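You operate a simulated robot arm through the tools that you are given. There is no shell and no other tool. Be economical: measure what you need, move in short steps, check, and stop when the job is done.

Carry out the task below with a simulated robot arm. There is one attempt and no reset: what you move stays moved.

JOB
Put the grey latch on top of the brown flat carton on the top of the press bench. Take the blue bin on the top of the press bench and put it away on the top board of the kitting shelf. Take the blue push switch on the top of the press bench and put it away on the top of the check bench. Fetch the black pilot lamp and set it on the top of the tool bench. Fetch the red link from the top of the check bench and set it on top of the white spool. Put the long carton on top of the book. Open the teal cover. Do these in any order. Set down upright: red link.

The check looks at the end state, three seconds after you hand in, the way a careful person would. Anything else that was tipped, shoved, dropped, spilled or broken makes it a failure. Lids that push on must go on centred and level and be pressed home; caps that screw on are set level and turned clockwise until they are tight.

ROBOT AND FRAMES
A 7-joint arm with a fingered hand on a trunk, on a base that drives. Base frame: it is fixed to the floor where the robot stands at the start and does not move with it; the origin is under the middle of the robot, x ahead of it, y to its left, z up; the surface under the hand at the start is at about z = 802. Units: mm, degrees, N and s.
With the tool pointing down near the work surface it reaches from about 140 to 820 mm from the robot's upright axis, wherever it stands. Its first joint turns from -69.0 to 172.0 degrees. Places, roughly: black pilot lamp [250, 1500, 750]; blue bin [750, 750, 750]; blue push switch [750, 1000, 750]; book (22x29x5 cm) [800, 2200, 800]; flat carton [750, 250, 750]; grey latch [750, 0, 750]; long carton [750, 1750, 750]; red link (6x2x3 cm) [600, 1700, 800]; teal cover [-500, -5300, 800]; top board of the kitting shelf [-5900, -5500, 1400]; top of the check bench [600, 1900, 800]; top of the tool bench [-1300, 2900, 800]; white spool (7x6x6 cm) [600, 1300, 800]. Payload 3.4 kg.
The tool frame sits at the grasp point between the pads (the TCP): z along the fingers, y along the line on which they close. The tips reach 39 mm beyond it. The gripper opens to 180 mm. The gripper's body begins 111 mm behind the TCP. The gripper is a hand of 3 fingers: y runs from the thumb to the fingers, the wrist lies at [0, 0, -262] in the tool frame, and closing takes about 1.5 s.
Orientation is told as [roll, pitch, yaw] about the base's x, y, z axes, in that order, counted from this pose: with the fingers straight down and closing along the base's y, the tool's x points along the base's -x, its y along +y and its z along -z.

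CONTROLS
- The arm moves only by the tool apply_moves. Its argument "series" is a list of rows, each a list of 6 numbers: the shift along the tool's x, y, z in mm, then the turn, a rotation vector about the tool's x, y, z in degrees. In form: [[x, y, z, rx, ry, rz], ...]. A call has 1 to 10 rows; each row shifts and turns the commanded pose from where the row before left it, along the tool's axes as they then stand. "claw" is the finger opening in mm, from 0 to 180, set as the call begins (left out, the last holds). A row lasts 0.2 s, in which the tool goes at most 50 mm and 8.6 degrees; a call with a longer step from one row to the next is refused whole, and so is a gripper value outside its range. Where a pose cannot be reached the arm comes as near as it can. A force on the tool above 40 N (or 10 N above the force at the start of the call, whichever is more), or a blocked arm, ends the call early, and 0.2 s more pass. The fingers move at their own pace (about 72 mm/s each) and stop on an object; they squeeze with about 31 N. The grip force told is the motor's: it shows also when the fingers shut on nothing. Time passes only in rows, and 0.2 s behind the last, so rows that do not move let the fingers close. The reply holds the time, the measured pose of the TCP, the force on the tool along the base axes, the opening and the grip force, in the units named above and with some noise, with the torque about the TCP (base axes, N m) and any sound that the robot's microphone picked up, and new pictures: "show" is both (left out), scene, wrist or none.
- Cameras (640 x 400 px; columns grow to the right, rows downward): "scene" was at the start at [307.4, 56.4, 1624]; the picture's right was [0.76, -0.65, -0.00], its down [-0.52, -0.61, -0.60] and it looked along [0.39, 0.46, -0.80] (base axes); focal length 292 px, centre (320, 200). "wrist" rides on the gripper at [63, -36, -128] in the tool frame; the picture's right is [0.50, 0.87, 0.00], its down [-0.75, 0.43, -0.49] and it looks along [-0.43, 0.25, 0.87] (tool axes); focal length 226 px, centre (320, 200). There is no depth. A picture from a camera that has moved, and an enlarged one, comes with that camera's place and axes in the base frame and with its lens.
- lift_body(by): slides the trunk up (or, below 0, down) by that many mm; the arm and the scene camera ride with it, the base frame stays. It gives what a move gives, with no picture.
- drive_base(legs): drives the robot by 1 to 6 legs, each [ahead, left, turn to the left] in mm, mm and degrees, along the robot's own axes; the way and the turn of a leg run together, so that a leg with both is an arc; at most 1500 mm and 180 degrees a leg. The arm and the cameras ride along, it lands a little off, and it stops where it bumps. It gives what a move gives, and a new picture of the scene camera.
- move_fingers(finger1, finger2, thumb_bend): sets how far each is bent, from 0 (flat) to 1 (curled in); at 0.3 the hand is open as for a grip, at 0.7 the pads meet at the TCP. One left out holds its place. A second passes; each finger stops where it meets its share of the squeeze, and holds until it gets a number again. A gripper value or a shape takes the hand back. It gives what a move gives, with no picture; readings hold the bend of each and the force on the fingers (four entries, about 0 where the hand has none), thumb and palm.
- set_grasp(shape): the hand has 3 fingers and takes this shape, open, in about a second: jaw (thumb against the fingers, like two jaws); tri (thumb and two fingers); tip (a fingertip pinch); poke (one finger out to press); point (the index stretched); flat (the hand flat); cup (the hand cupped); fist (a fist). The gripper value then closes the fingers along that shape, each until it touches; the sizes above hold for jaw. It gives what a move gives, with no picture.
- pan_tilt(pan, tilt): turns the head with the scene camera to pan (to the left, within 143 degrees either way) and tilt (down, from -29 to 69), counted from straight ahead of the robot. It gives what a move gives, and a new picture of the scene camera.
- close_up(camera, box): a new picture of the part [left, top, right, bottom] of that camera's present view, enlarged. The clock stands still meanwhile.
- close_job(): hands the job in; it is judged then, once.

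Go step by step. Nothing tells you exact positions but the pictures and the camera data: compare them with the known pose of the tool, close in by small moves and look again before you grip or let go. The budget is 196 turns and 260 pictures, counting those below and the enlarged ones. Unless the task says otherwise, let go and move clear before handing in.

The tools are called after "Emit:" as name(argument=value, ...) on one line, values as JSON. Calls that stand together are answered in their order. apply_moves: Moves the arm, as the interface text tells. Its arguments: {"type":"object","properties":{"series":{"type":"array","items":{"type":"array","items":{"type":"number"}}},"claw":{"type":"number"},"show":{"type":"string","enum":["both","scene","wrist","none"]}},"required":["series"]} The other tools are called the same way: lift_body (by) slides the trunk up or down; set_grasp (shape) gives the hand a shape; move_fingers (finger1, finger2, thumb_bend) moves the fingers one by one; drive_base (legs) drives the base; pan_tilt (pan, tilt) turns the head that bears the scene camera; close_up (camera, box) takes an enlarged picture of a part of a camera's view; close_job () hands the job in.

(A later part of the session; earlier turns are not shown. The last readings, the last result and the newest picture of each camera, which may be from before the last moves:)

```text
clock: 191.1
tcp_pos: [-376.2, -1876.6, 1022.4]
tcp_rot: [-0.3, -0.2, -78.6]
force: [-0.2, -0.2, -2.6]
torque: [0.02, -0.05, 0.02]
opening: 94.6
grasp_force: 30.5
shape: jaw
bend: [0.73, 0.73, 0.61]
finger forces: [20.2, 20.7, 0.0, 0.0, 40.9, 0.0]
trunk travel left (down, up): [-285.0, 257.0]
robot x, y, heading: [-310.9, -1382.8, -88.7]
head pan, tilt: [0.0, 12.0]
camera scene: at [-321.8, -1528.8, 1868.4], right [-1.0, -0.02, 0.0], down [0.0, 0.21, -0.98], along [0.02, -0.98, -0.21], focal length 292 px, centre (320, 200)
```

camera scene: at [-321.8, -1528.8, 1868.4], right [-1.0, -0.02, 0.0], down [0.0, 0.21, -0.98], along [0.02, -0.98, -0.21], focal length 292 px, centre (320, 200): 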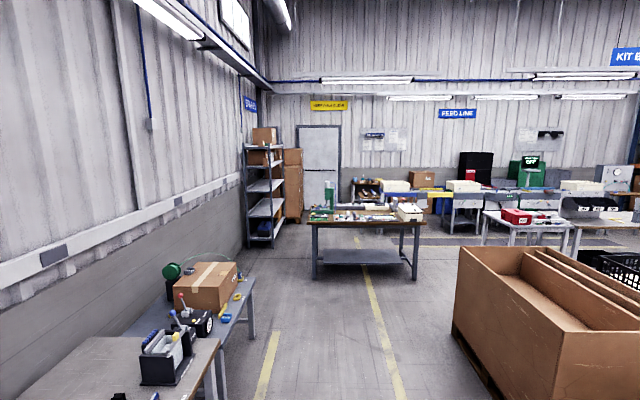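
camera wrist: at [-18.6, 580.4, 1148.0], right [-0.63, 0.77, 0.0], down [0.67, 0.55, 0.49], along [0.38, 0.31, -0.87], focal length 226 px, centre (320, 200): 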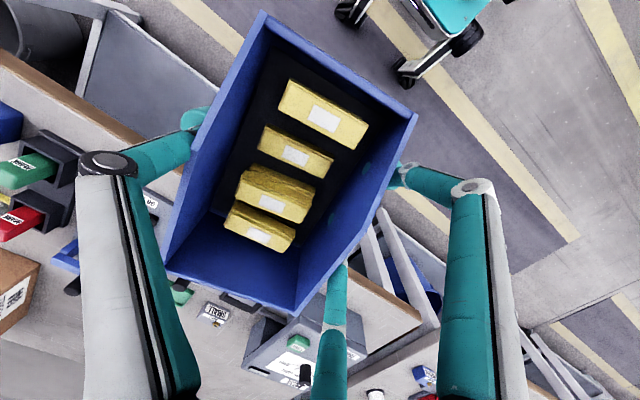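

The bench for the teal cover is ahead at y≈−5030. Now I'll look toward the kitting shelf, about 55° to the right.

Emit:
pan_tilt(pan=-52, tilt=10)

Emit:
close_up(camera="scene", box=[200, 100, 520, 300])

```text
clock: 192.3
tcp_pos: [-377.7, -1875.6, 1024.3]
tcp_rot: [-0.3, -0.2, -78.7]
force: [-0.5, 0.5, -1.8]
torque: [0.02, -0.01, -0.02]
opening: 94.2
grasp_force: 31.3
shape: jaw
bend: [0.73, 0.73, 0.61]
finger forces: [20.2, 20.7, 0.0, 0.1, 40.9, 0.1]
trunk travel left (down, up): [-285.0, 257.0]
robot x, y, heading: [-317.9, -1382.0, -88.6]
head pan, tilt: [-52.0, 10.0]
camera scene: at [-395.8, -1494.8, 1871.6], right [-0.64, 0.77, 0.0], down [0.14, 0.11, -0.98], along [-0.76, -0.63, -0.18], focal length 292 px, centre (320, 200)
```

scene: 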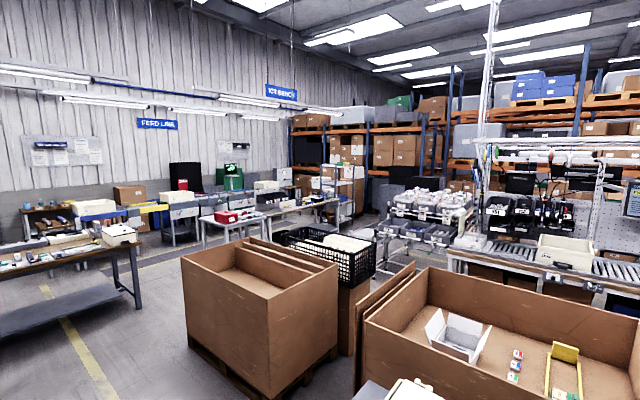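

```text
2.00 times, centred on (360, 200) of scene
camera zoom: at [-395.8, -1494.8, 1871.6], right [-0.64, 0.77, 0.0], down [0.14, 0.11, -0.98], along [-0.76, -0.63, -0.18], focal length 585 px, centre (240, 200)
```

zoom: 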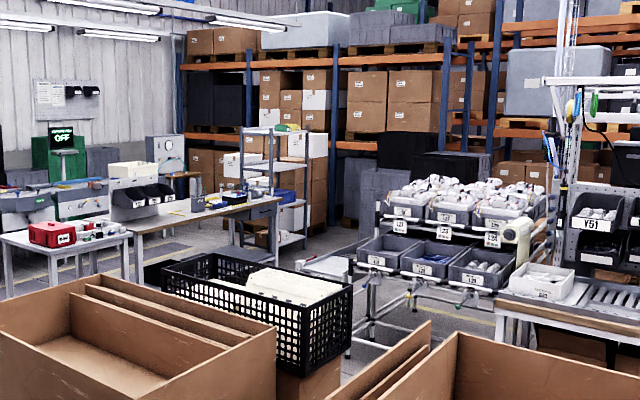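

The kitting shelf is the grey rack at the right end of the kit bench. I'll drive further down the aisle to y≈−3980, turn to face −x, and look.

Emit:
drive_base(legs=[[1500, 0, 0], [1100, 0, 0], [0, 0, -91.3]])

Emit:
pan_tilt(pan=5, tilt=18)

```text
clock: 209.1
tcp_pos: [-762.3, -3964.6, 1022.4]
tcp_rot: [-0.4, -0.2, -169.8]
force: [0.7, 0.4, -1.7]
torque: [0.0, 0.03, -0.01]
opening: 94.2
grasp_force: 30.5
shape: jaw
bend: [0.73, 0.73, 0.61]
finger forces: [20.3, 20.7, 0.0, 0.1, 41.1, 0.0]
trunk travel left (down, up): [-285.0, 257.0]
robot x, y, heading: [-267.6, -4034.4, -179.8]
head pan, tilt: [-52.0, 10.0]
camera scene: at [-382.0, -3953.9, 1871.6], right [0.79, 0.62, 0.0], down [0.11, -0.14, -0.98], along [-0.61, 0.77, -0.18], focal length 292 px, centre (320, 200)
```

scene: 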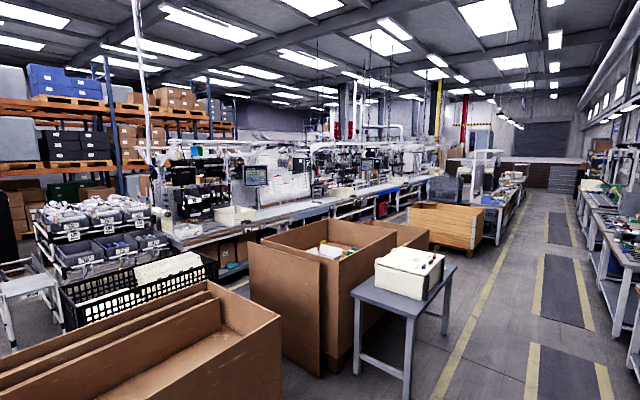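

```text
clock: 210.3
tcp_pos: [-759.2, -3967.1, 1025.8]
tcp_rot: [-0.5, -0.5, -169.8]
force: [-0.6, 0.0, -2.4]
torque: [-0.05, -0.01, 0.01]
opening: 94.2
grasp_force: 30.7
shape: jaw
bend: [0.73, 0.73, 0.61]
finger forces: [20.2, 20.5, 0.0, 0.0, 40.9, 0.0]
trunk travel left (down, up): [-285.0, 257.0]
robot x, y, heading: [-273.6, -4033.8, -179.9]
head pan, tilt: [5.0, 18.0]
camera scene: at [-417.4, -4035.3, 1858.7], right [-0.09, 1.0, 0.0], down [0.31, 0.02, -0.95], along [-0.95, -0.09, -0.31], focal length 292 px, centre (320, 200)
```

scene: 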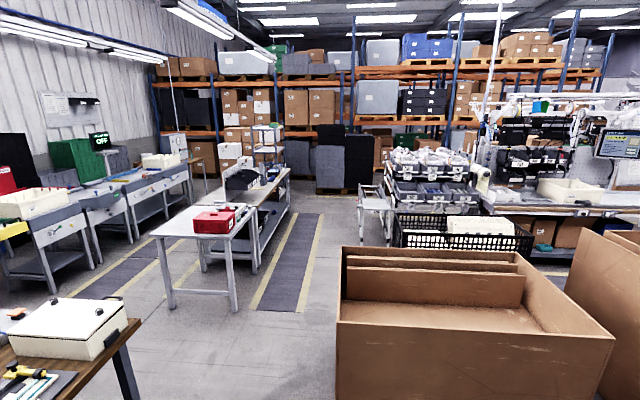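

The corridor toward −x is clear between y −4080 and −4980. I'll shift to y≈−4510 and drive ahead.

Emit:
drive_base(legs=[[0, 480, 0], [1500, 0, 0], [1500, 0, 0], [1300, 0, 0]])

Emit:
pan_tilt(pan=40, tilt=20)

```text
clock: 233.5
tcp_pos: [-5085.4, -4363.0, 1023.7]
tcp_rot: [-0.5, -0.2, -170.6]
force: [-0.2, 0.3, -2.0]
torque: [-0.04, -0.06, 0.01]
opening: 93.8
grasp_force: 31.0
shape: jaw
bend: [0.73, 0.73, 0.61]
finger forces: [20.4, 20.8, 0.0, 0.0, 41.1, 0.0]
trunk travel left (down, up): [-285.0, 257.0]
robot x, y, heading: [-4596.9, -4436.0, 179.6]
head pan, tilt: [5.0, 18.0]
camera scene: at [-4743.7, -4434.2, 1858.6], right [-0.08, 1.0, 0.0], down [0.31, 0.02, -0.95], along [-0.95, -0.07, -0.31], focal length 292 px, centre (320, 200)
```

scene: 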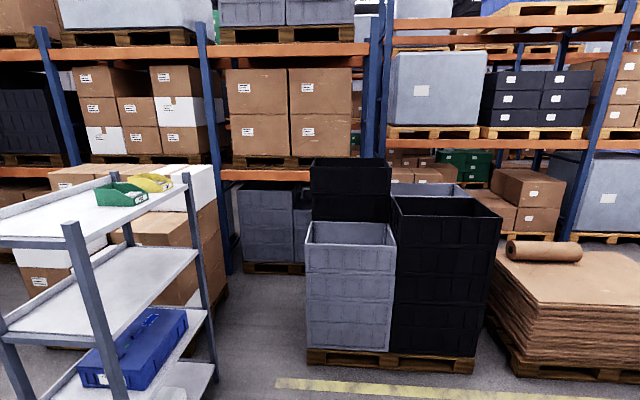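

```text
clock: 234.5
tcp_pos: [-5083.4, -4367.9, 1025.4]
tcp_rot: [-0.8, -0.4, -170.5]
force: [-0.1, -0.5, -1.4]
torque: [-0.02, -0.03, -0.01]
opening: 93.7
grasp_force: 31.1
shape: jaw
bend: [0.73, 0.73, 0.61]
finger forces: [20.4, 20.6, 0.0, 0.0, 40.8, 0.1]
trunk travel left (down, up): [-285.0, 257.0]
robot x, y, heading: [-4594.2, -4437.0, 179.6]
head pan, tilt: [40.0, 20.0]
camera scene: at [-4722.2, -4488.6, 1855.7], right [-0.63, 0.77, 0.0], down [0.27, 0.21, -0.94], along [-0.73, -0.6, -0.34], focal length 292 px, centre (320, 200)
```

scene: 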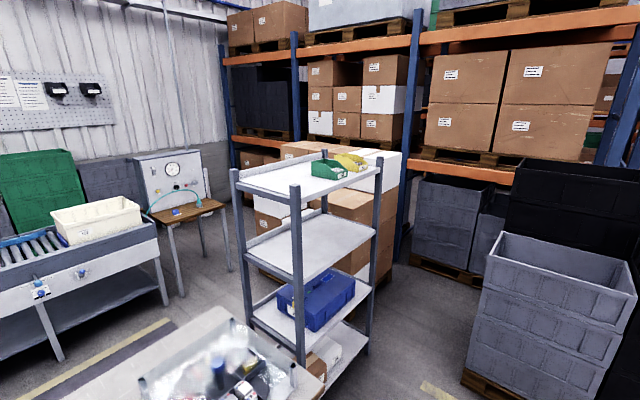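

The shelf's top board spans about x −5650…−6425, y −5400…−5900, with small green and yellow bins on its far half. I'll zoom in.

Emit:
close_up(camera="scene", box=[220, 120, 400, 240])

```text
3.33 times, centred on (310, 180) of scene
camera zoom: at [-4722.2, -4488.6, 1855.7], right [-0.63, 0.77, 0.0], down [0.27, 0.21, -0.94], along [-0.73, -0.6, -0.34], focal length 974 px, centre (353, 267)
```

zoom: 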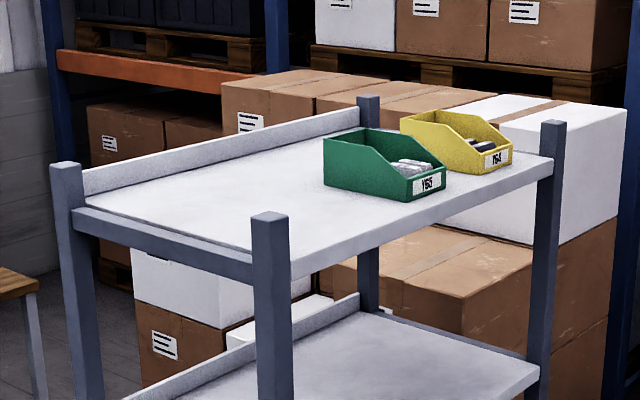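

The free part of the top board is x −5640…−5990. I'll raise the trunk fully, drive on, turn to face the shelf and stop well short of it.

Emit:
lift_body(by=257)

Emit:
drive_base(legs=[[600, 0, 0], [0, 0, 90.4], [0, -545, 0]])

Emit:
pan_tilt(pan=0, tilt=40)

```text
clock: 237.1
tcp_pos: [-5082.7, -4366.4, 1281.7]
tcp_rot: [-0.8, -0.5, -170.5]
force: [0.5, 0.2, -1.4]
torque: [-0.07, -0.04, 0.01]
opening: 93.9
grasp_force: 31.2
shape: jaw
bend: [0.73, 0.73, 0.61]
finger forces: [20.3, 20.7, 0.0, 0.1, 40.7, 0.1]
trunk travel left (down, up): [-542.0, 0.0]
robot x, y, heading: [-4595.0, -4439.7, 179.2]
head pan, tilt: [40.0, 20.0]
```

```text
clock: 247.0
tcp_pos: [-5772.5, -4902.7, 1284.0]
tcp_rot: [-1.4, -0.5, -80.6]
force: [0.8, -0.5, -1.7]
torque: [0.06, -0.04, 0.03]
opening: 93.6
grasp_force: 30.6
shape: jaw
bend: [0.73, 0.73, 0.61]
finger forces: [20.3, 20.9, 0.0, 0.1, 40.9, 0.0]
trunk travel left (down, up): [-542.0, 0.0]
robot x, y, heading: [-5715.7, -4422.2, -90.8]
head pan, tilt: [40.0, 20.0]
camera scene: at [-5641.0, -4465.5, 2111.7], right [-0.77, -0.63, 0.0], down [-0.22, 0.27, -0.94], along [0.59, -0.73, -0.35], focal length 292 px, centre (320, 200)
```

scene: 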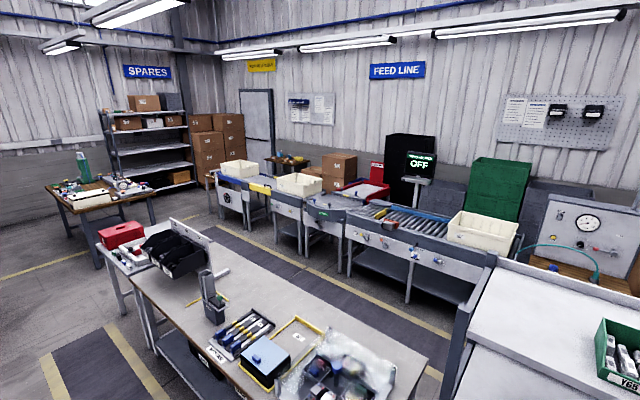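

```text
clock: 248.1
tcp_pos: [-5784.8, -4900.6, 1284.5]
tcp_rot: [-0.9, -0.6, -80.6]
force: [0.0, 0.0, -1.7]
torque: [0.04, 0.0, 0.01]
opening: 93.0
grasp_force: 30.8
shape: jaw
bend: [0.73, 0.73, 0.61]
finger forces: [20.4, 20.7, 0.0, 0.0, 40.9, 0.0]
trunk travel left (down, up): [-542.0, 0.0]
robot x, y, heading: [-5714.1, -4417.4, -90.8]
head pan, tilt: [0.0, 40.0]
camera scene: at [-5718.1, -4477.7, 2080.8], right [-1.0, 0.01, 0.0], down [0.01, 0.64, -0.76], along [-0.01, -0.76, -0.64], focal length 292 px, centre (320, 200)
```

scene: 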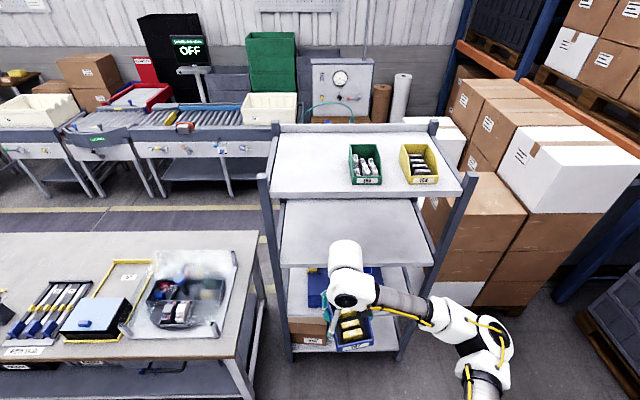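

The board's free zone is left of the green bin, x about −5555…−5850 by this view. I'll raise the hand to z≈1510, square the bin up and level it.

Emit:
apply_moves(series=[[0, 0, -45, -0.9, 0.6, 4.7], [0, 0, -45, 0, 0, 4.7], [0, 0, -45, 0, 0, 0], [0, 0, -45, 0, 0, 0], [0, 0, -45, 0, 0, 0], [0, 0, 0, 0, 0, 0], [0, 0, 0, 0, 0, 0]])

```text
clock: 249.7
tcp_pos: [-5772.3, -4900.7, 1508.3]
tcp_rot: [-0.2, -0.1, -90.0]
force: [-0.1, 0.2, -1.9]
torque: [-0.02, -0.01, 0.0]
opening: 93.1
grasp_force: 31.0
shape: jaw
bend: [0.73, 0.73, 0.61]
finger forces: [20.3, 20.8, 0.0, 0.0, 40.8, 0.0]
trunk travel left (down, up): [-542.0, 0.0]
robot x, y, heading: [-5711.7, -4424.2, -90.6]
head pan, tilt: [0.0, 40.0]
camera scene: at [-5712.1, -4478.7, 2080.7], right [-1.0, 0.01, 0.0], down [0.01, 0.65, -0.76], along [-0.01, -0.76, -0.65], focal length 292 px, centre (320, 200)
camera wrist: at [-5808.8, -4837.1, 1635.6], right [0.87, 0.5, 0.0], down [0.44, -0.75, 0.49], along [0.24, -0.43, -0.87], focal length 226 px, centre (320, 200)
```

scene: 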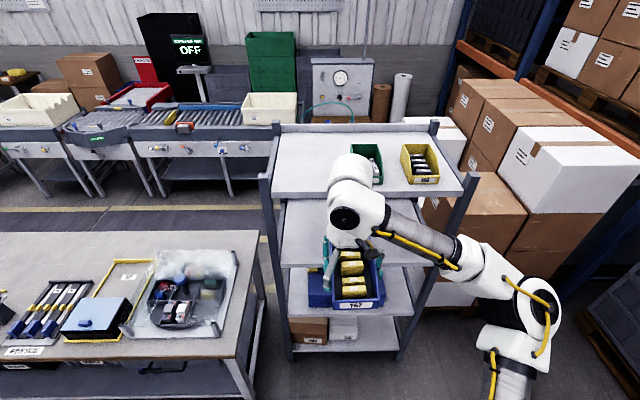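
wrist: 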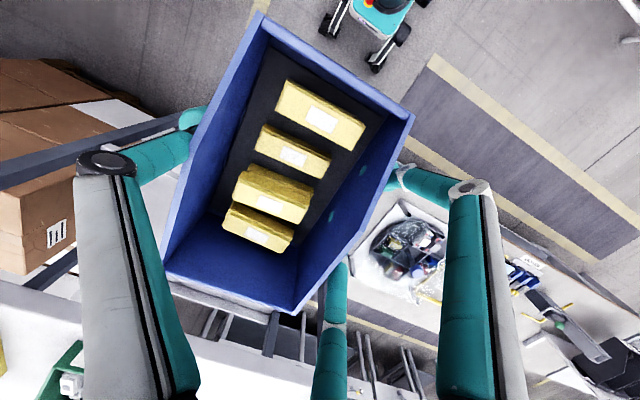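

The camera model checks out against the bin itself. I'll shift left 88 mm and drive forward 450 mm with the bin above the board level.

Emit:
drive_base(legs=[[0, 88, 0.6], [430, 0, 0]])

Emit:
apply_moves(series=[[0, 0, 0, 0, 0, 0], [0, 0, 0, 0, 0, 0], [0, 0, 0, 0, 0, 0], [0, 0, 0, 0, 0, 0]])

```text
clock: 253.0
tcp_pos: [-5686.5, -5333.5, 1505.5]
tcp_rot: [-0.1, 0.0, -89.7]
force: [-0.2, -0.8, -2.0]
torque: [0.0, -0.04, 0.02]
opening: 92.3
grasp_force: 30.6
shape: jaw
bend: [0.74, 0.74, 0.61]
finger forces: [19.8, 20.1, 0.0, 0.0, 39.8, 0.1]
trunk travel left (down, up): [-542.0, 0.0]
robot x, y, heading: [-5629.1, -4849.9, -90.3]
head pan, tilt: [0.0, 40.0]
camera scene: at [-5683.5, -4913.7, 2078.6], right [-1.0, 0.0, -0.03], down [0.02, 0.65, -0.76], along [0.01, -0.76, -0.65], focal length 292 px, centre (320, 200)
```

scene: 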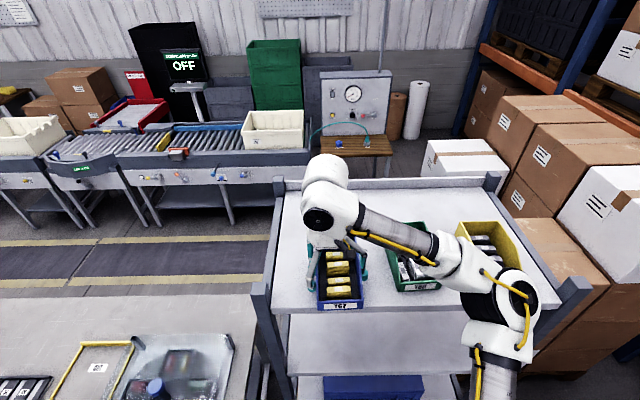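

```text
clock: 254.2
tcp_pos: [-5581.5, -5323.6, 1514.0]
tcp_rot: [-3.6, -0.5, -89.7]
force: [-9.8, 1.9, 3.0]
torque: [0.23, -0.26, 0.38]
opening: 83.1
grasp_force: 30.9
shape: jaw
bend: [0.73, 0.76, 0.64]
finger forces: [29.5, 14.2, 0.1, 0.0, 33.1, 0.1]
trunk travel left (down, up): [-542.0, 0.0]
robot x, y, heading: [-5617.3, -4854.4, -90.4]
head pan, tilt: [0.0, 40.0]
stopped in row 4: the arm was blocked; the commanded pose is now the measured one
camera scene: at [-5586.0, -4910.8, 2080.7], right [-1.0, 0.01, 0.02], down [-0.01, 0.64, -0.76], along [-0.02, -0.76, -0.64], focal length 292 px, centre (320, 200)
camera wrist: at [-5610.1, -5258.5, 1641.4], right [0.86, 0.5, -0.06], down [0.47, -0.75, 0.47], along [0.19, -0.43, -0.88], focal length 226 px, centre (320, 200)
```

scene: 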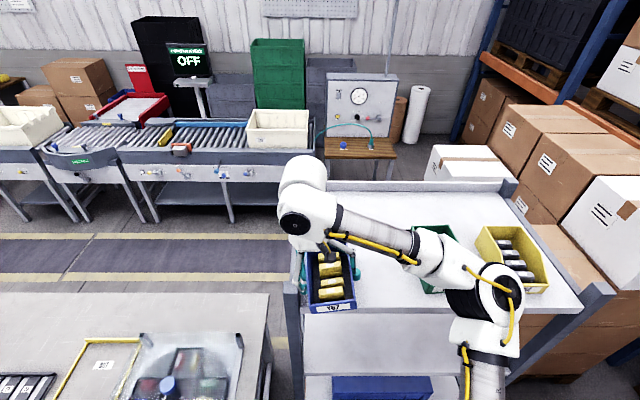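
wrist: 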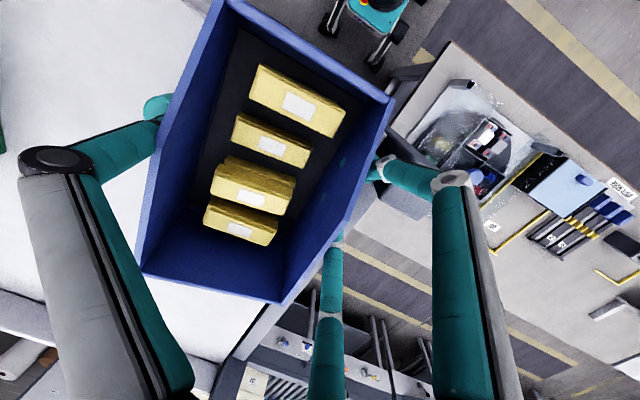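

The base swayed sideways and the bin pressed against the front-left post. I'll ease it away toward −x gently and see where it settles.

Emit:
apply_moves(series=[[0, -15, 0, 0, 0, 0], [0, -15, -5, 0, 0, 0], [0, -10, -5, 0, 0, 0]])

```text
clock: 255.2
tcp_pos: [-5640.3, -5321.0, 1524.8]
tcp_rot: [-3.0, -0.6, -89.6]
force: [-0.7, 0.0, -2.3]
torque: [0.04, -0.11, -0.03]
opening: 82.1
grasp_force: 31.0
shape: jaw
bend: [0.73, 0.76, 0.68]
finger forces: [16.9, 18.3, 0.0, 0.1, 34.8, 0.0]
trunk travel left (down, up): [-542.0, 0.0]
robot x, y, heading: [-5617.1, -4853.2, -90.3]
head pan, tilt: [0.0, 40.0]
stopped in row 3: the arm was blocked; the commanded pose is now the measured one
camera scene: at [-5607.1, -4912.4, 2080.7], right [-1.0, 0.01, 0.01], down [0.0, 0.65, -0.76], along [-0.01, -0.76, -0.65], focal length 292 px, centre (320, 200)
camera wrist: at [-5670.2, -5256.2, 1652.9], right [0.86, 0.51, -0.05], down [0.47, -0.75, 0.48], along [0.2, -0.43, -0.88], focal length 226 px, centre (320, 200)
```

scene: 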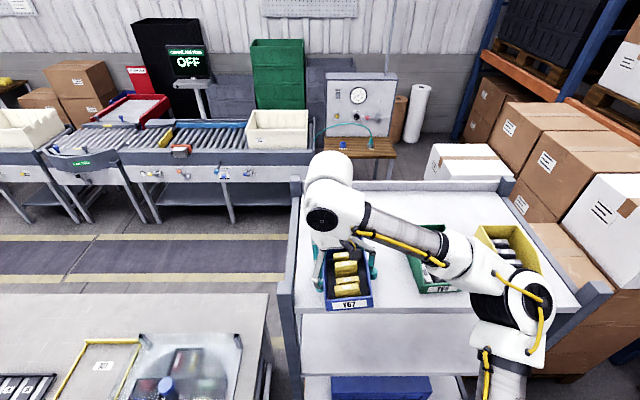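
wrist: 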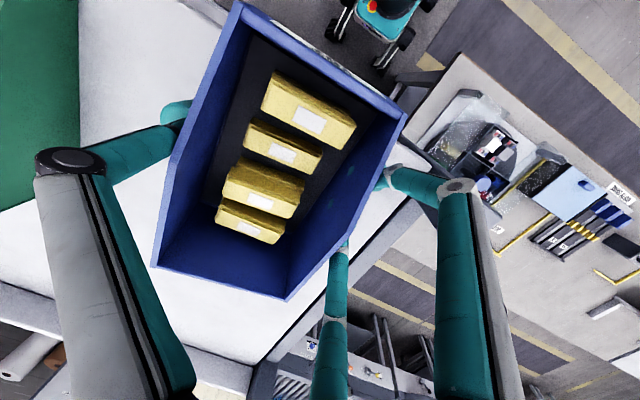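

The bin is free of the post and still held. I'll wait for the sway to die out before anything else.

Emit:
apply_moves(series=[[0, 0, 0, 0, 0, 0], [0, 0, 0, 0, 0, 0], [0, 0, 0, 0, 0, 0], [0, 0, 0, 0, 0, 0], [0, 0, 0, 0, 0, 0], [0, 0, 0, 0, 0, 0]], show="none")

Emit:
apply_moves(series=[[0, 0, 0, 0, 0, 0], [0, 0, 0, 0, 0, 0], [0, 0, 0, 0, 0, 0]])

```text
clock: 256.6
tcp_pos: [-5630.4, -5320.8, 1523.8]
tcp_rot: [-3.3, -0.5, -89.4]
force: [0.7, 0.0, -1.7]
torque: [0.03, -0.03, 0.02]
opening: 82.1
grasp_force: 31.3
shape: jaw
bend: [0.73, 0.76, 0.68]
finger forces: [16.9, 18.3, 0.1, 0.0, 34.9, 0.1]
trunk travel left (down, up): [-542.0, 0.0]
robot x, y, heading: [-5616.2, -4851.9, -90.3]
head pan, tilt: [0.0, 40.0]
```

```text
clock: 257.4
tcp_pos: [-5649.9, -5321.1, 1524.5]
tcp_rot: [-2.6, -0.5, -89.4]
force: [-1.1, 0.4, -1.4]
torque: [0.04, -0.1, 0.01]
opening: 82.1
grasp_force: 30.7
shape: jaw
bend: [0.73, 0.76, 0.68]
finger forces: [16.9, 18.2, 0.0, 0.0, 34.8, 0.0]
trunk travel left (down, up): [-542.0, 0.0]
robot x, y, heading: [-5616.1, -4851.1, -90.4]
head pan, tilt: [0.0, 40.0]
camera scene: at [-5651.3, -4912.8, 2080.4], right [-1.0, 0.0, -0.02], down [0.02, 0.65, -0.76], along [0.01, -0.76, -0.65], focal length 292 px, centre (320, 200)
camera wrist: at [-5681.4, -5256.3, 1651.9], right [0.86, 0.51, -0.04], down [0.46, -0.75, 0.48], along [0.21, -0.43, -0.88], focal length 226 px, centre (320, 200)
```

scene: 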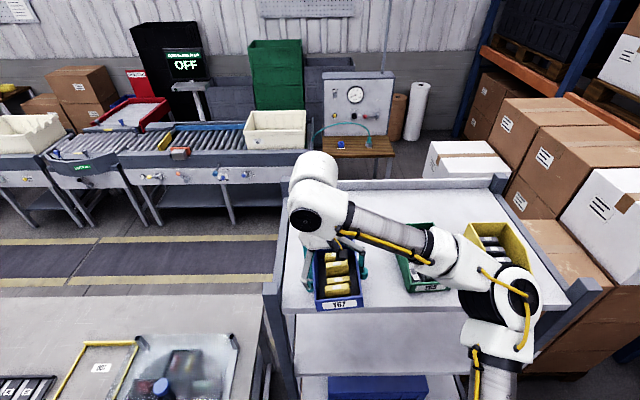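
wrist: 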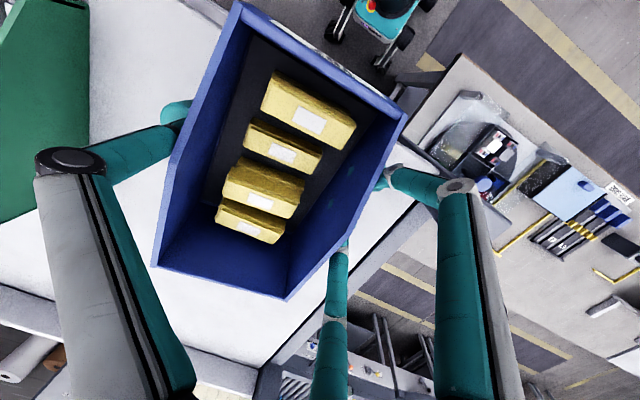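

Emit:
close_up(camera="scene", box=[270, 200, 410, 340])

```text
2.86 times, centred on (340, 270) of scene
camera zoom: at [-5651.3, -4912.8, 2080.4], right [-1.0, 0.0, -0.02], down [0.02, 0.65, -0.76], along [0.01, -0.76, -0.65], focal length 835 px, centre (263, 0)
```

zoom: 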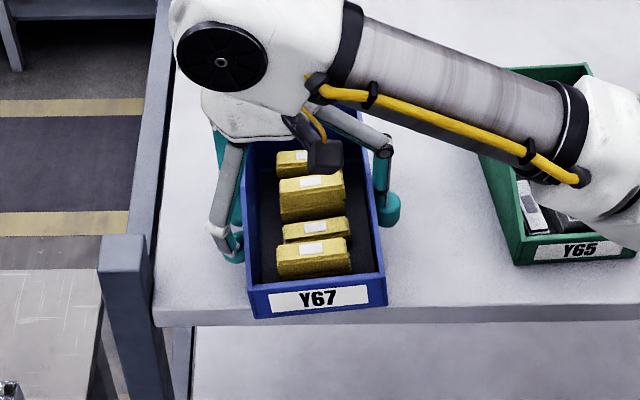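

The bin and contents are intact, only tilted about 3° with the hand. I'll level it, shift 25 mm and move in over the board in small steps.

Emit:
apply_moves(series=[[0, -13, 0, -1.3, 0.3, 0], [0, -12, 0, -1.3, 0.2, 0], [-20, 0, 0, 0, 0, 0], [-30, 0, 0, 0, 0, 0], [-30, 0, 0, 0, 0, 0], [-30, 0, 0, 0, 0, 0], [-20, 0, 0, 0, 0, 0], [0, 0, 0, 0, 0, 0]])

```text
clock: 259.2
tcp_pos: [-5676.4, -5450.7, 1525.2]
tcp_rot: [0.1, -0.1, -89.5]
force: [-0.3, 0.5, -1.7]
torque: [0.05, -0.09, -0.03]
opening: 82.3
grasp_force: 30.8
shape: jaw
bend: [0.74, 0.76, 0.68]
finger forces: [16.8, 18.2, 0.0, 0.0, 34.8, 0.0]
trunk travel left (down, up): [-542.0, 0.0]
robot x, y, heading: [-5618.1, -4850.2, -90.3]
head pan, tilt: [0.0, 40.0]
camera scene: at [-5654.4, -4912.9, 2080.4], right [-1.0, 0.0, -0.02], down [0.02, 0.65, -0.76], along [0.01, -0.76, -0.65], focal length 292 px, centre (320, 200)
camera wrist: at [-5714.6, -5387.6, 1651.4], right [0.86, 0.51, 0.0], down [0.44, -0.75, 0.49], along [0.25, -0.43, -0.87], focal length 226 px, centre (320, 200)
```

scene: 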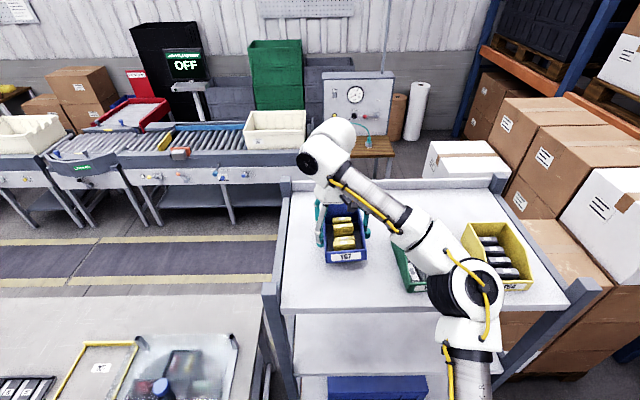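
wrist: 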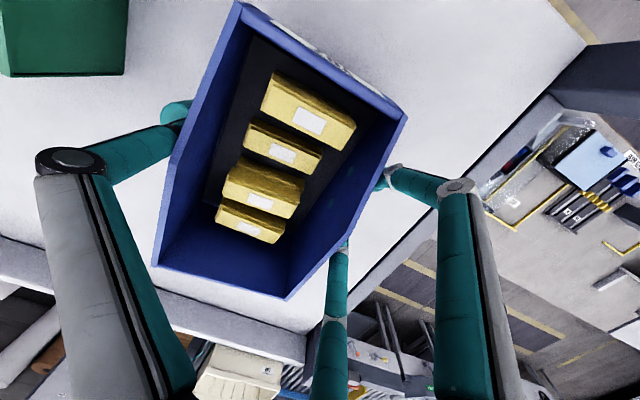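

The bin is over the free part of the board. I'll lower in steps and watch the force.

Emit:
apply_moves(series=[[0, 0, 15, 0, 0, 0], [0, 0, 15, 0, 0, 0], [0, 0, 10, 0, 0, 0], [0, 0, 0, 0, 0, 0]])

Emit:
close_up(camera="scene", box=[260, 170, 440, 320])

```text
clock: 260.0
tcp_pos: [-5689.9, -5447.4, 1498.1]
tcp_rot: [1.4, -1.2, -89.4]
force: [5.8, 6.1, 24.9]
torque: [0.2, 0.36, -0.23]
opening: 82.7
grasp_force: 30.6
shape: jaw
bend: [0.75, 0.76, 0.7]
finger forces: [19.8, 21.0, 0.0, 0.0, 34.6, 0.0]
trunk travel left (down, up): [-542.0, 0.0]
robot x, y, heading: [-5623.5, -4855.2, -90.3]
head pan, tilt: [0.0, 40.0]
stopped in row 3: the force on the tool passed its limit at 46 N (the readings are from after the stop); the commanded pose is now the measured one
camera scene: at [-5644.4, -4906.5, 2081.1], right [-1.0, 0.0, -0.01], down [0.01, 0.64, -0.77], along [0.0, -0.77, -0.64], focal length 292 px, centre (320, 200)
camera wrist: at [-5729.1, -5381.5, 1623.5], right [0.86, 0.51, 0.01], down [0.43, -0.74, 0.52], along [0.27, -0.44, -0.86], focal length 226 px, centre (320, 200)
```

scene: 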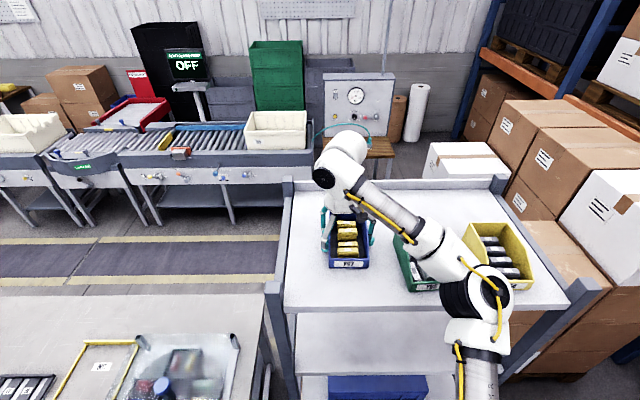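
wrist: 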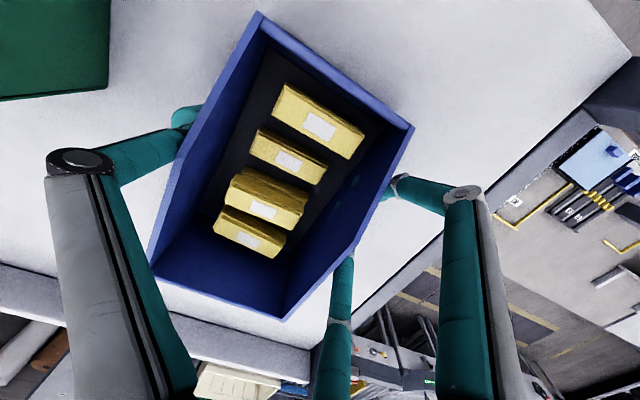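

```text
2.67 times, centred on (350, 245) of scene
camera zoom: at [-5644.4, -4906.5, 2081.1], right [-1.0, 0.0, -0.01], down [0.01, 0.64, -0.77], along [0.0, -0.77, -0.64], focal length 780 px, centre (240, 80)
```

zoom: 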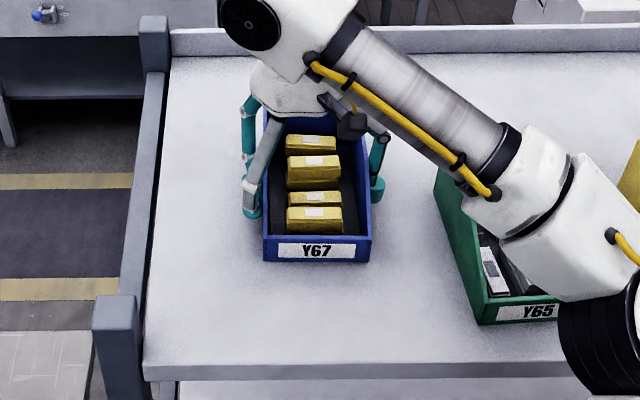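

Contact at TCP z≈1498, so the board is at about 1445. The bin looks seated; I'll ease the pressure.

Emit:
apply_moves(series=[[0, 0, -2, 0, 0, 0], [0, 0, -1, 0, 0, 0], [0, 0, 0, 0, 0, 0], [0, 0, 0, 0, 0, 0]], show="none")

Emit:
close_up(camera="scene", box=[290, 190, 400, 280])

```text
clock: 261.0
tcp_pos: [-5674.5, -5449.3, 1498.0]
tcp_rot: [0.4, -0.8, -89.4]
force: [4.7, -0.2, 13.0]
torque: [0.01, -0.68, -0.04]
opening: 82.2
grasp_force: 30.9
shape: jaw
bend: [0.76, 0.76, 0.69]
finger forces: [20.4, 21.7, 0.0, 0.0, 36.7, 0.0]
trunk travel left (down, up): [-542.0, 0.0]
robot x, y, heading: [-5618.4, -4852.6, -90.5]
head pan, tilt: [0.0, 40.0]
```

```text
4.44 times, centred on (345, 235) of scene
camera zoom: at [-5621.9, -4909.9, 2081.0], right [-1.0, 0.0, 0.0], down [0.0, 0.64, -0.77], along [0.0, -0.77, -0.64], focal length 1299 px, centre (209, 44)
```

zoom: 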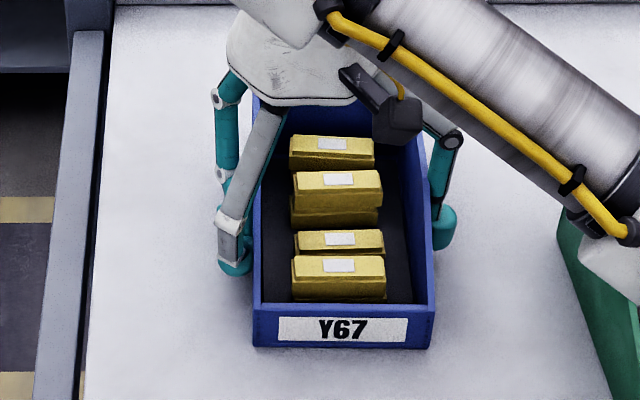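

It's seated on the board. I'll release by opening wide, then look.

Emit:
apply_moves(series=[[0, 0, 0, 0, 0, 0], [0, 0, 0, 0, 0, 0], [0, 0, 0, 0, 0, 0], [0, 0, 0, 0, 0, 0], [0, 0, 0, 0, 0, 0], [0, 0, 0, 0, 0, 0]], claw=165)

```text
clock: 262.4
tcp_pos: [-5675.2, -5450.1, 1498.7]
tcp_rot: [0.5, -0.8, -89.4]
force: [-0.8, -0.3, 0.2]
torque: [0.02, 0.02, -0.01]
opening: 164.7
grasp_force: 0.0
shape: jaw
bend: [0.43, 0.43, 0.43]
finger forces: [0.0, 0.0, 0.0, 0.1, 0.0, 0.0]
trunk travel left (down, up): [-542.0, 0.0]
robot x, y, heading: [-5618.7, -4851.0, -90.3]
head pan, tilt: [0.0, 40.0]
camera scene: at [-5625.5, -4912.9, 2080.8], right [-1.0, 0.0, 0.0], down [0.0, 0.65, -0.76], along [0.0, -0.76, -0.65], focal length 292 px, centre (320, 200)
camera wrist: at [-5712.9, -5384.6, 1624.1], right [0.86, 0.51, 0.0], down [0.44, -0.74, 0.51], along [0.26, -0.44, -0.86], focal length 226 px, centre (320, 200)
```

scene: 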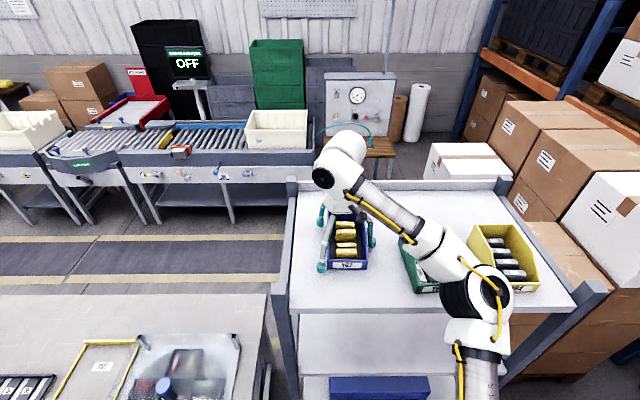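
wrist: 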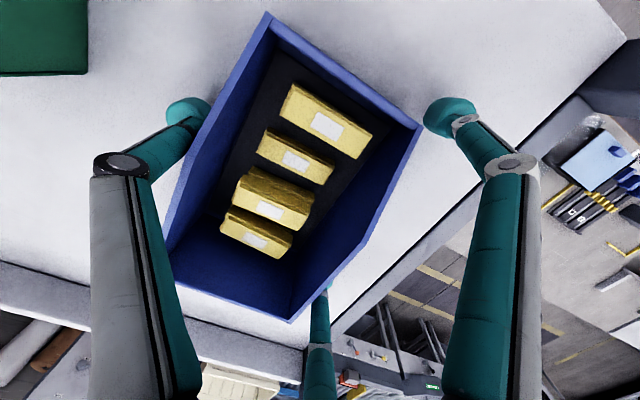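

Released cleanly. I'll rise in small steps, checking that the arm follows straight up.

Emit:
apply_moves(series=[[0, 0, -15, 0, 0, 0], [0, 0, -20, 0, 0, 0], [0, 0, -20, 0, 0, 0], [0, 0, 0, 0, 0, 0]], show="wrist")

```text
clock: 263.4
tcp_pos: [-5676.8, -5450.7, 1553.0]
tcp_rot: [0.6, -0.8, -89.4]
force: [0.0, 0.4, 0.2]
torque: [0.0, -0.01, 0.04]
opening: 164.9
grasp_force: 0.0
shape: jaw
bend: [0.43, 0.43, 0.43]
finger forces: [0.0, 0.1, 0.0, 0.1, 0.1, 0.0]
trunk travel left (down, up): [-542.0, 0.0]
robot x, y, heading: [-5620.8, -4852.2, -90.3]
head pan, tilt: [0.0, 40.0]
camera wrist: at [-5712.9, -5385.3, 1678.6], right [0.86, 0.51, 0.0], down [0.44, -0.74, 0.51], along [0.26, -0.44, -0.86], focal length 226 px, centre (320, 200)
```

wrist: 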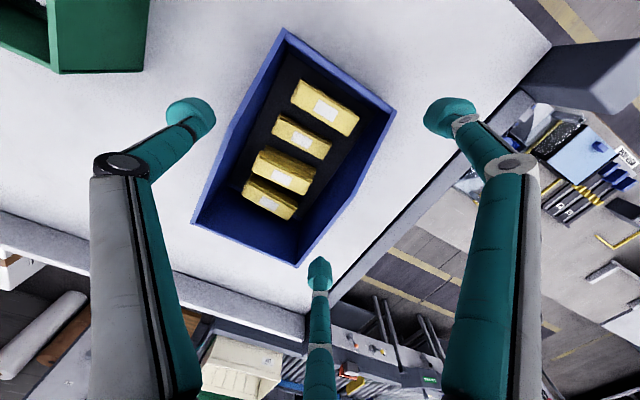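

Rising well. I'll continue up, then retract toward the robot.

Emit:
apply_moves(series=[[0, 0, -25, 0, 0, 0], [0, 0, -25, 0, 0, 0], [20, 0, -10, 0, 0, 0], [40, 0, 0, 0, 0, 0], [40, 0, 0, 0, 0, 0], [40, 0, 0, 0, 0, 0], [0, 0, 0, 0, 0, 0]])

```text
clock: 265.0
tcp_pos: [-5669.5, -5307.4, 1610.9]
tcp_rot: [0.3, -0.7, -89.5]
force: [-0.5, 0.4, -0.2]
torque: [-0.02, 0.02, -0.03]
opening: 165.1
grasp_force: 0.0
shape: jaw
bend: [0.43, 0.43, 0.43]
finger forces: [0.0, 0.0, 0.1, 0.0, 0.0, 0.0]
trunk travel left (down, up): [-542.0, 0.0]
robot x, y, heading: [-5617.2, -4851.7, -90.3]
head pan, tilt: [0.0, 40.0]
camera scene: at [-5621.2, -4912.6, 2080.8], right [-1.0, 0.0, 0.0], down [0.0, 0.65, -0.76], along [0.0, -0.76, -0.65], focal length 292 px, centre (320, 200)
camera wrist: at [-5706.7, -5242.3, 1738.3], right [0.86, 0.51, 0.0], down [0.44, -0.74, 0.5], along [0.26, -0.44, -0.86], focal length 226 px, centre (320, 200)
```

scene: 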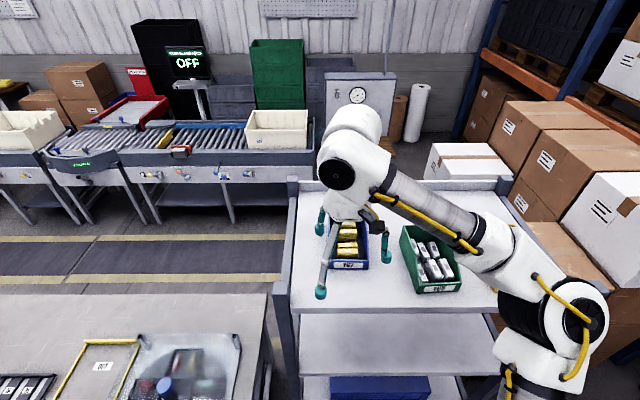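
wrist: 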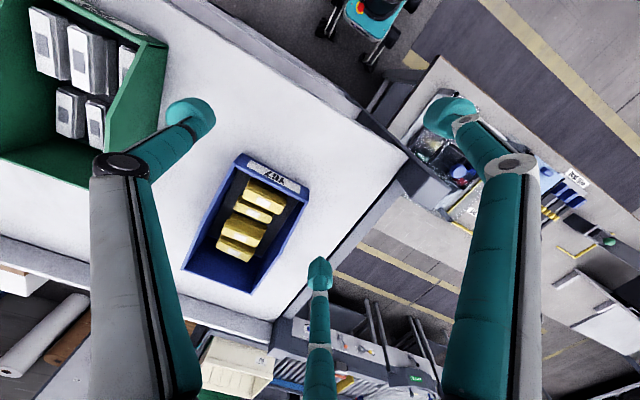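

The bin is put away. I'll back off, turn to +x, lower the trunk and drive back toward the teal-cover bench.

Emit:
drive_base(legs=[[-420, 0, 0], [0, 0, 90.3]])

Emit:
lift_body(by=-417)

Emit:
drive_base(legs=[[1000, -60, 0], [1500, 0, 0], [1500, 0, 0]])

Emit:
pan_tilt(pan=-35, tilt=22)

```text
clock: 271.5
tcp_pos: [-5161.4, -4458.8, 1613.3]
tcp_rot: [0.3, -0.8, 3.8]
force: [0.2, 0.1, 0.5]
torque: [-0.01, -0.06, -0.01]
opening: 165.0
grasp_force: 0.0
shape: jaw
bend: [0.43, 0.43, 0.43]
finger forces: [0.0, 0.0, 0.0, 0.0, 0.1, 0.0]
trunk travel left (down, up): [-542.0, 0.0]
robot x, y, heading: [-5616.8, -4430.8, 2.6]
head pan, tilt: [0.0, 40.0]
camera scene: at [-5560.5, -4427.2, 2080.9], right [0.05, -1.0, 0.0], down [-0.64, -0.03, -0.76], along [0.76, 0.04, -0.64], focal length 292 px, centre (320, 200)
```

scene: 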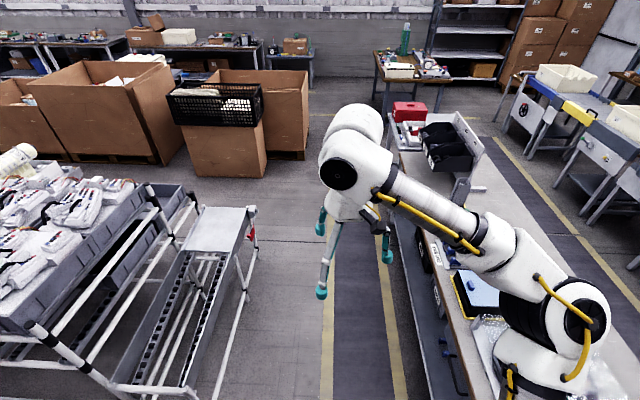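

```text
refused: -417 is not a number from -400 to 400
```

```text
clock: 291.0
tcp_pos: [-1109.8, -4352.1, 1611.8]
tcp_rot: [1.0, -0.9, 3.2]
force: [-0.2, 0.3, -0.1]
torque: [0.05, 0.03, 0.03]
opening: 164.8
grasp_force: 0.1
shape: jaw
bend: [0.43, 0.43, 0.43]
finger forces: [0.1, 0.0, 0.0, 0.0, 0.0, 0.0]
trunk travel left (down, up): [-542.0, 0.0]
robot x, y, heading: [-1562.6, -4307.3, 2.5]
head pan, tilt: [0.0, 40.0]
camera scene: at [-1502.0, -4345.4, 2080.2], right [0.04, -1.0, -0.02], down [-0.64, -0.01, -0.76], along [0.76, 0.05, -0.64], focal length 292 px, centre (320, 200)
```

scene: 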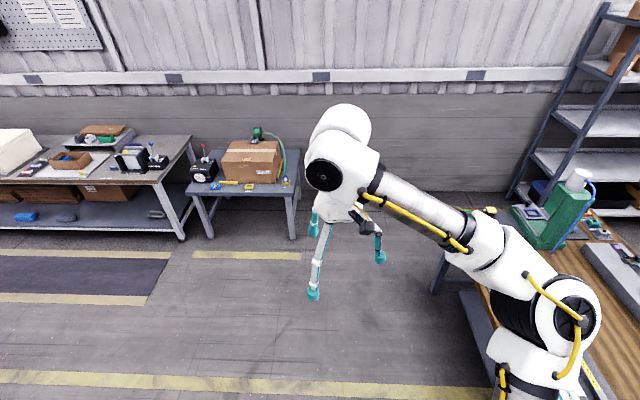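

```text
clock: 292.0
tcp_pos: [-1114.2, -4311.3, 1613.6]
tcp_rot: [-0.4, -0.9, 3.2]
force: [-0.8, 0.0, -0.7]
torque: [-0.02, 0.0, -0.02]
opening: 164.9
grasp_force: 0.1
shape: jaw
bend: [0.43, 0.43, 0.43]
finger forces: [0.0, 0.0, 0.1, 0.0, 0.1, 0.1]
trunk travel left (down, up): [-542.0, 0.0]
robot x, y, heading: [-1562.7, -4299.8, 2.5]
head pan, tilt: [-35.0, 22.0]
camera scene: at [-1509.1, -4374.8, 2108.1], right [-0.54, -0.84, -0.01], down [-0.32, 0.21, -0.92], along [0.78, -0.49, -0.38], focal length 292 px, centre (320, 200)
```

scene: 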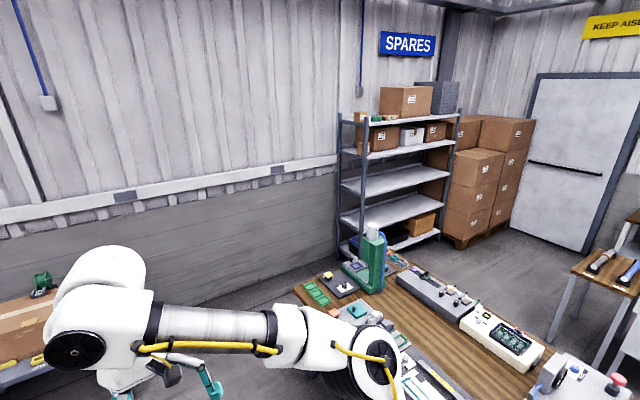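

I'll lower the trunk, drive to x≈−500 and turn to face the bench.

Emit:
lift_body(by=-400)

Emit:
drive_base(legs=[[1050, 0, 0], [0, 0, -92.5]])

Emit:
pan_tilt(pan=5, tilt=38)

```text
clock: 295.9
tcp_pos: [-1114.3, -4330.7, 1214.6]
tcp_rot: [0.3, -0.9, 3.0]
force: [-0.1, -0.1, -0.5]
torque: [0.06, 0.05, -0.02]
opening: 165.0
grasp_force: 0.0
shape: jaw
bend: [0.43, 0.43, 0.43]
finger forces: [0.0, 0.0, 0.0, 0.0, 0.1, 0.0]
trunk travel left (down, up): [-142.0, 400.0]
robot x, y, heading: [-1564.9, -4305.1, 2.4]
head pan, tilt: [-35.0, 22.0]
```

```text
clock: 305.2
tcp_pos: [-554.4, -4707.8, 1214.3]
tcp_rot: [-0.4, -1.0, -90.5]
force: [-0.4, 0.0, -0.9]
torque: [0.01, 0.06, 0.02]
opening: 164.8
grasp_force: 0.1
shape: jaw
bend: [0.43, 0.43, 0.43]
finger forces: [0.1, 0.0, 0.0, 0.0, 0.0, 0.0]
trunk travel left (down, up): [-142.0, 400.0]
robot x, y, heading: [-516.6, -4257.0, -91.4]
head pan, tilt: [-35.0, 22.0]
camera scene: at [-568.6, -4565.3, 1692.7], right [-0.8, 0.59, 0.01], down [0.22, 0.3, -0.93], along [-0.55, -0.74, -0.38], focal length 292 px, centre (320, 200)
```

scene: 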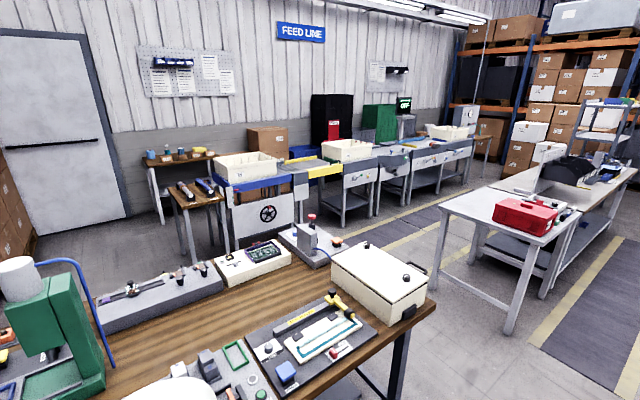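

```text
clock: 306.3
tcp_pos: [-571.5, -4703.7, 1214.9]
tcp_rot: [0.3, -1.1, -90.7]
force: [-0.7, -0.4, 0.0]
torque: [0.01, -0.01, 0.0]
opening: 165.2
grasp_force: 0.1
shape: jaw
bend: [0.43, 0.43, 0.43]
finger forces: [0.1, 0.0, 0.0, 0.0, 0.0, 0.0]
trunk travel left (down, up): [-142.0, 400.0]
robot x, y, heading: [-516.2, -4260.0, -91.6]
head pan, tilt: [5.0, 38.0]
camera scene: at [-535.3, -4576.4, 1667.1], right [-1.0, -0.06, -0.01], down [-0.03, 0.62, -0.79], along [0.06, -0.78, -0.62], focal length 292 px, centre (320, 200)
```

scene: 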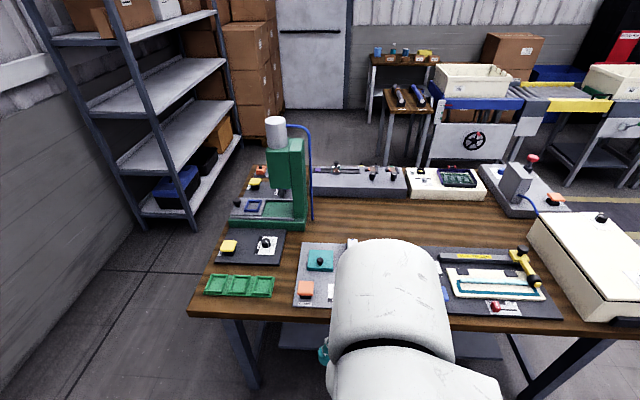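

The teal square with a black knob at about (−476, −5286) is the teal cover. I'll zoom in.

Emit:
close_up(camera="scene", box=[270, 225, 370, 315])

Emit:
close_up(camera="wrist", box=[0, 0, 640, 400])

```text
4.44 times, centred on (320, 270) of scene
camera zoom: at [-535.3, -4576.4, 1667.1], right [-1.0, -0.06, -0.01], down [-0.03, 0.62, -0.79], along [0.06, -0.78, -0.62], focal length 1299 px, centre (320, -111)
```

zoom: 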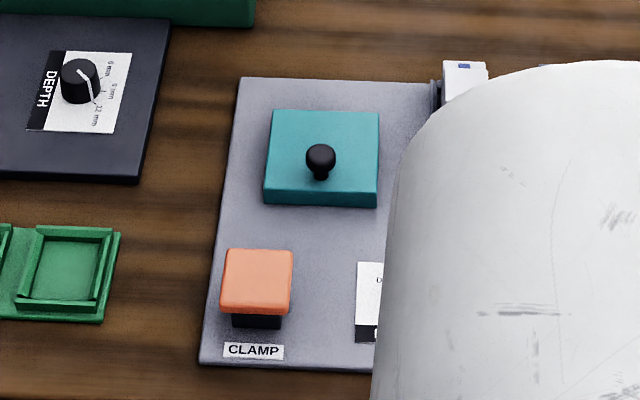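

```text
1.00 times, centred on (320, 200) of wrist (not enlarged: the box is as wide or as high as the picture)
camera zoom: at [-607.4, -4636.9, 1340.9], right [0.87, 0.49, 0.0], down [0.42, -0.75, 0.51], along [0.25, -0.45, -0.86], focal length 226 px, centre (320, 200)
```

zoom: 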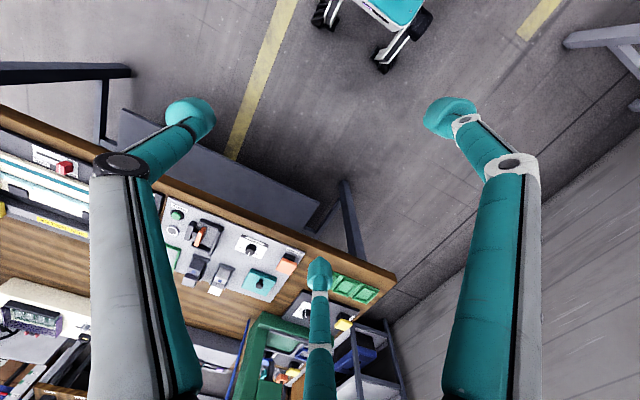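

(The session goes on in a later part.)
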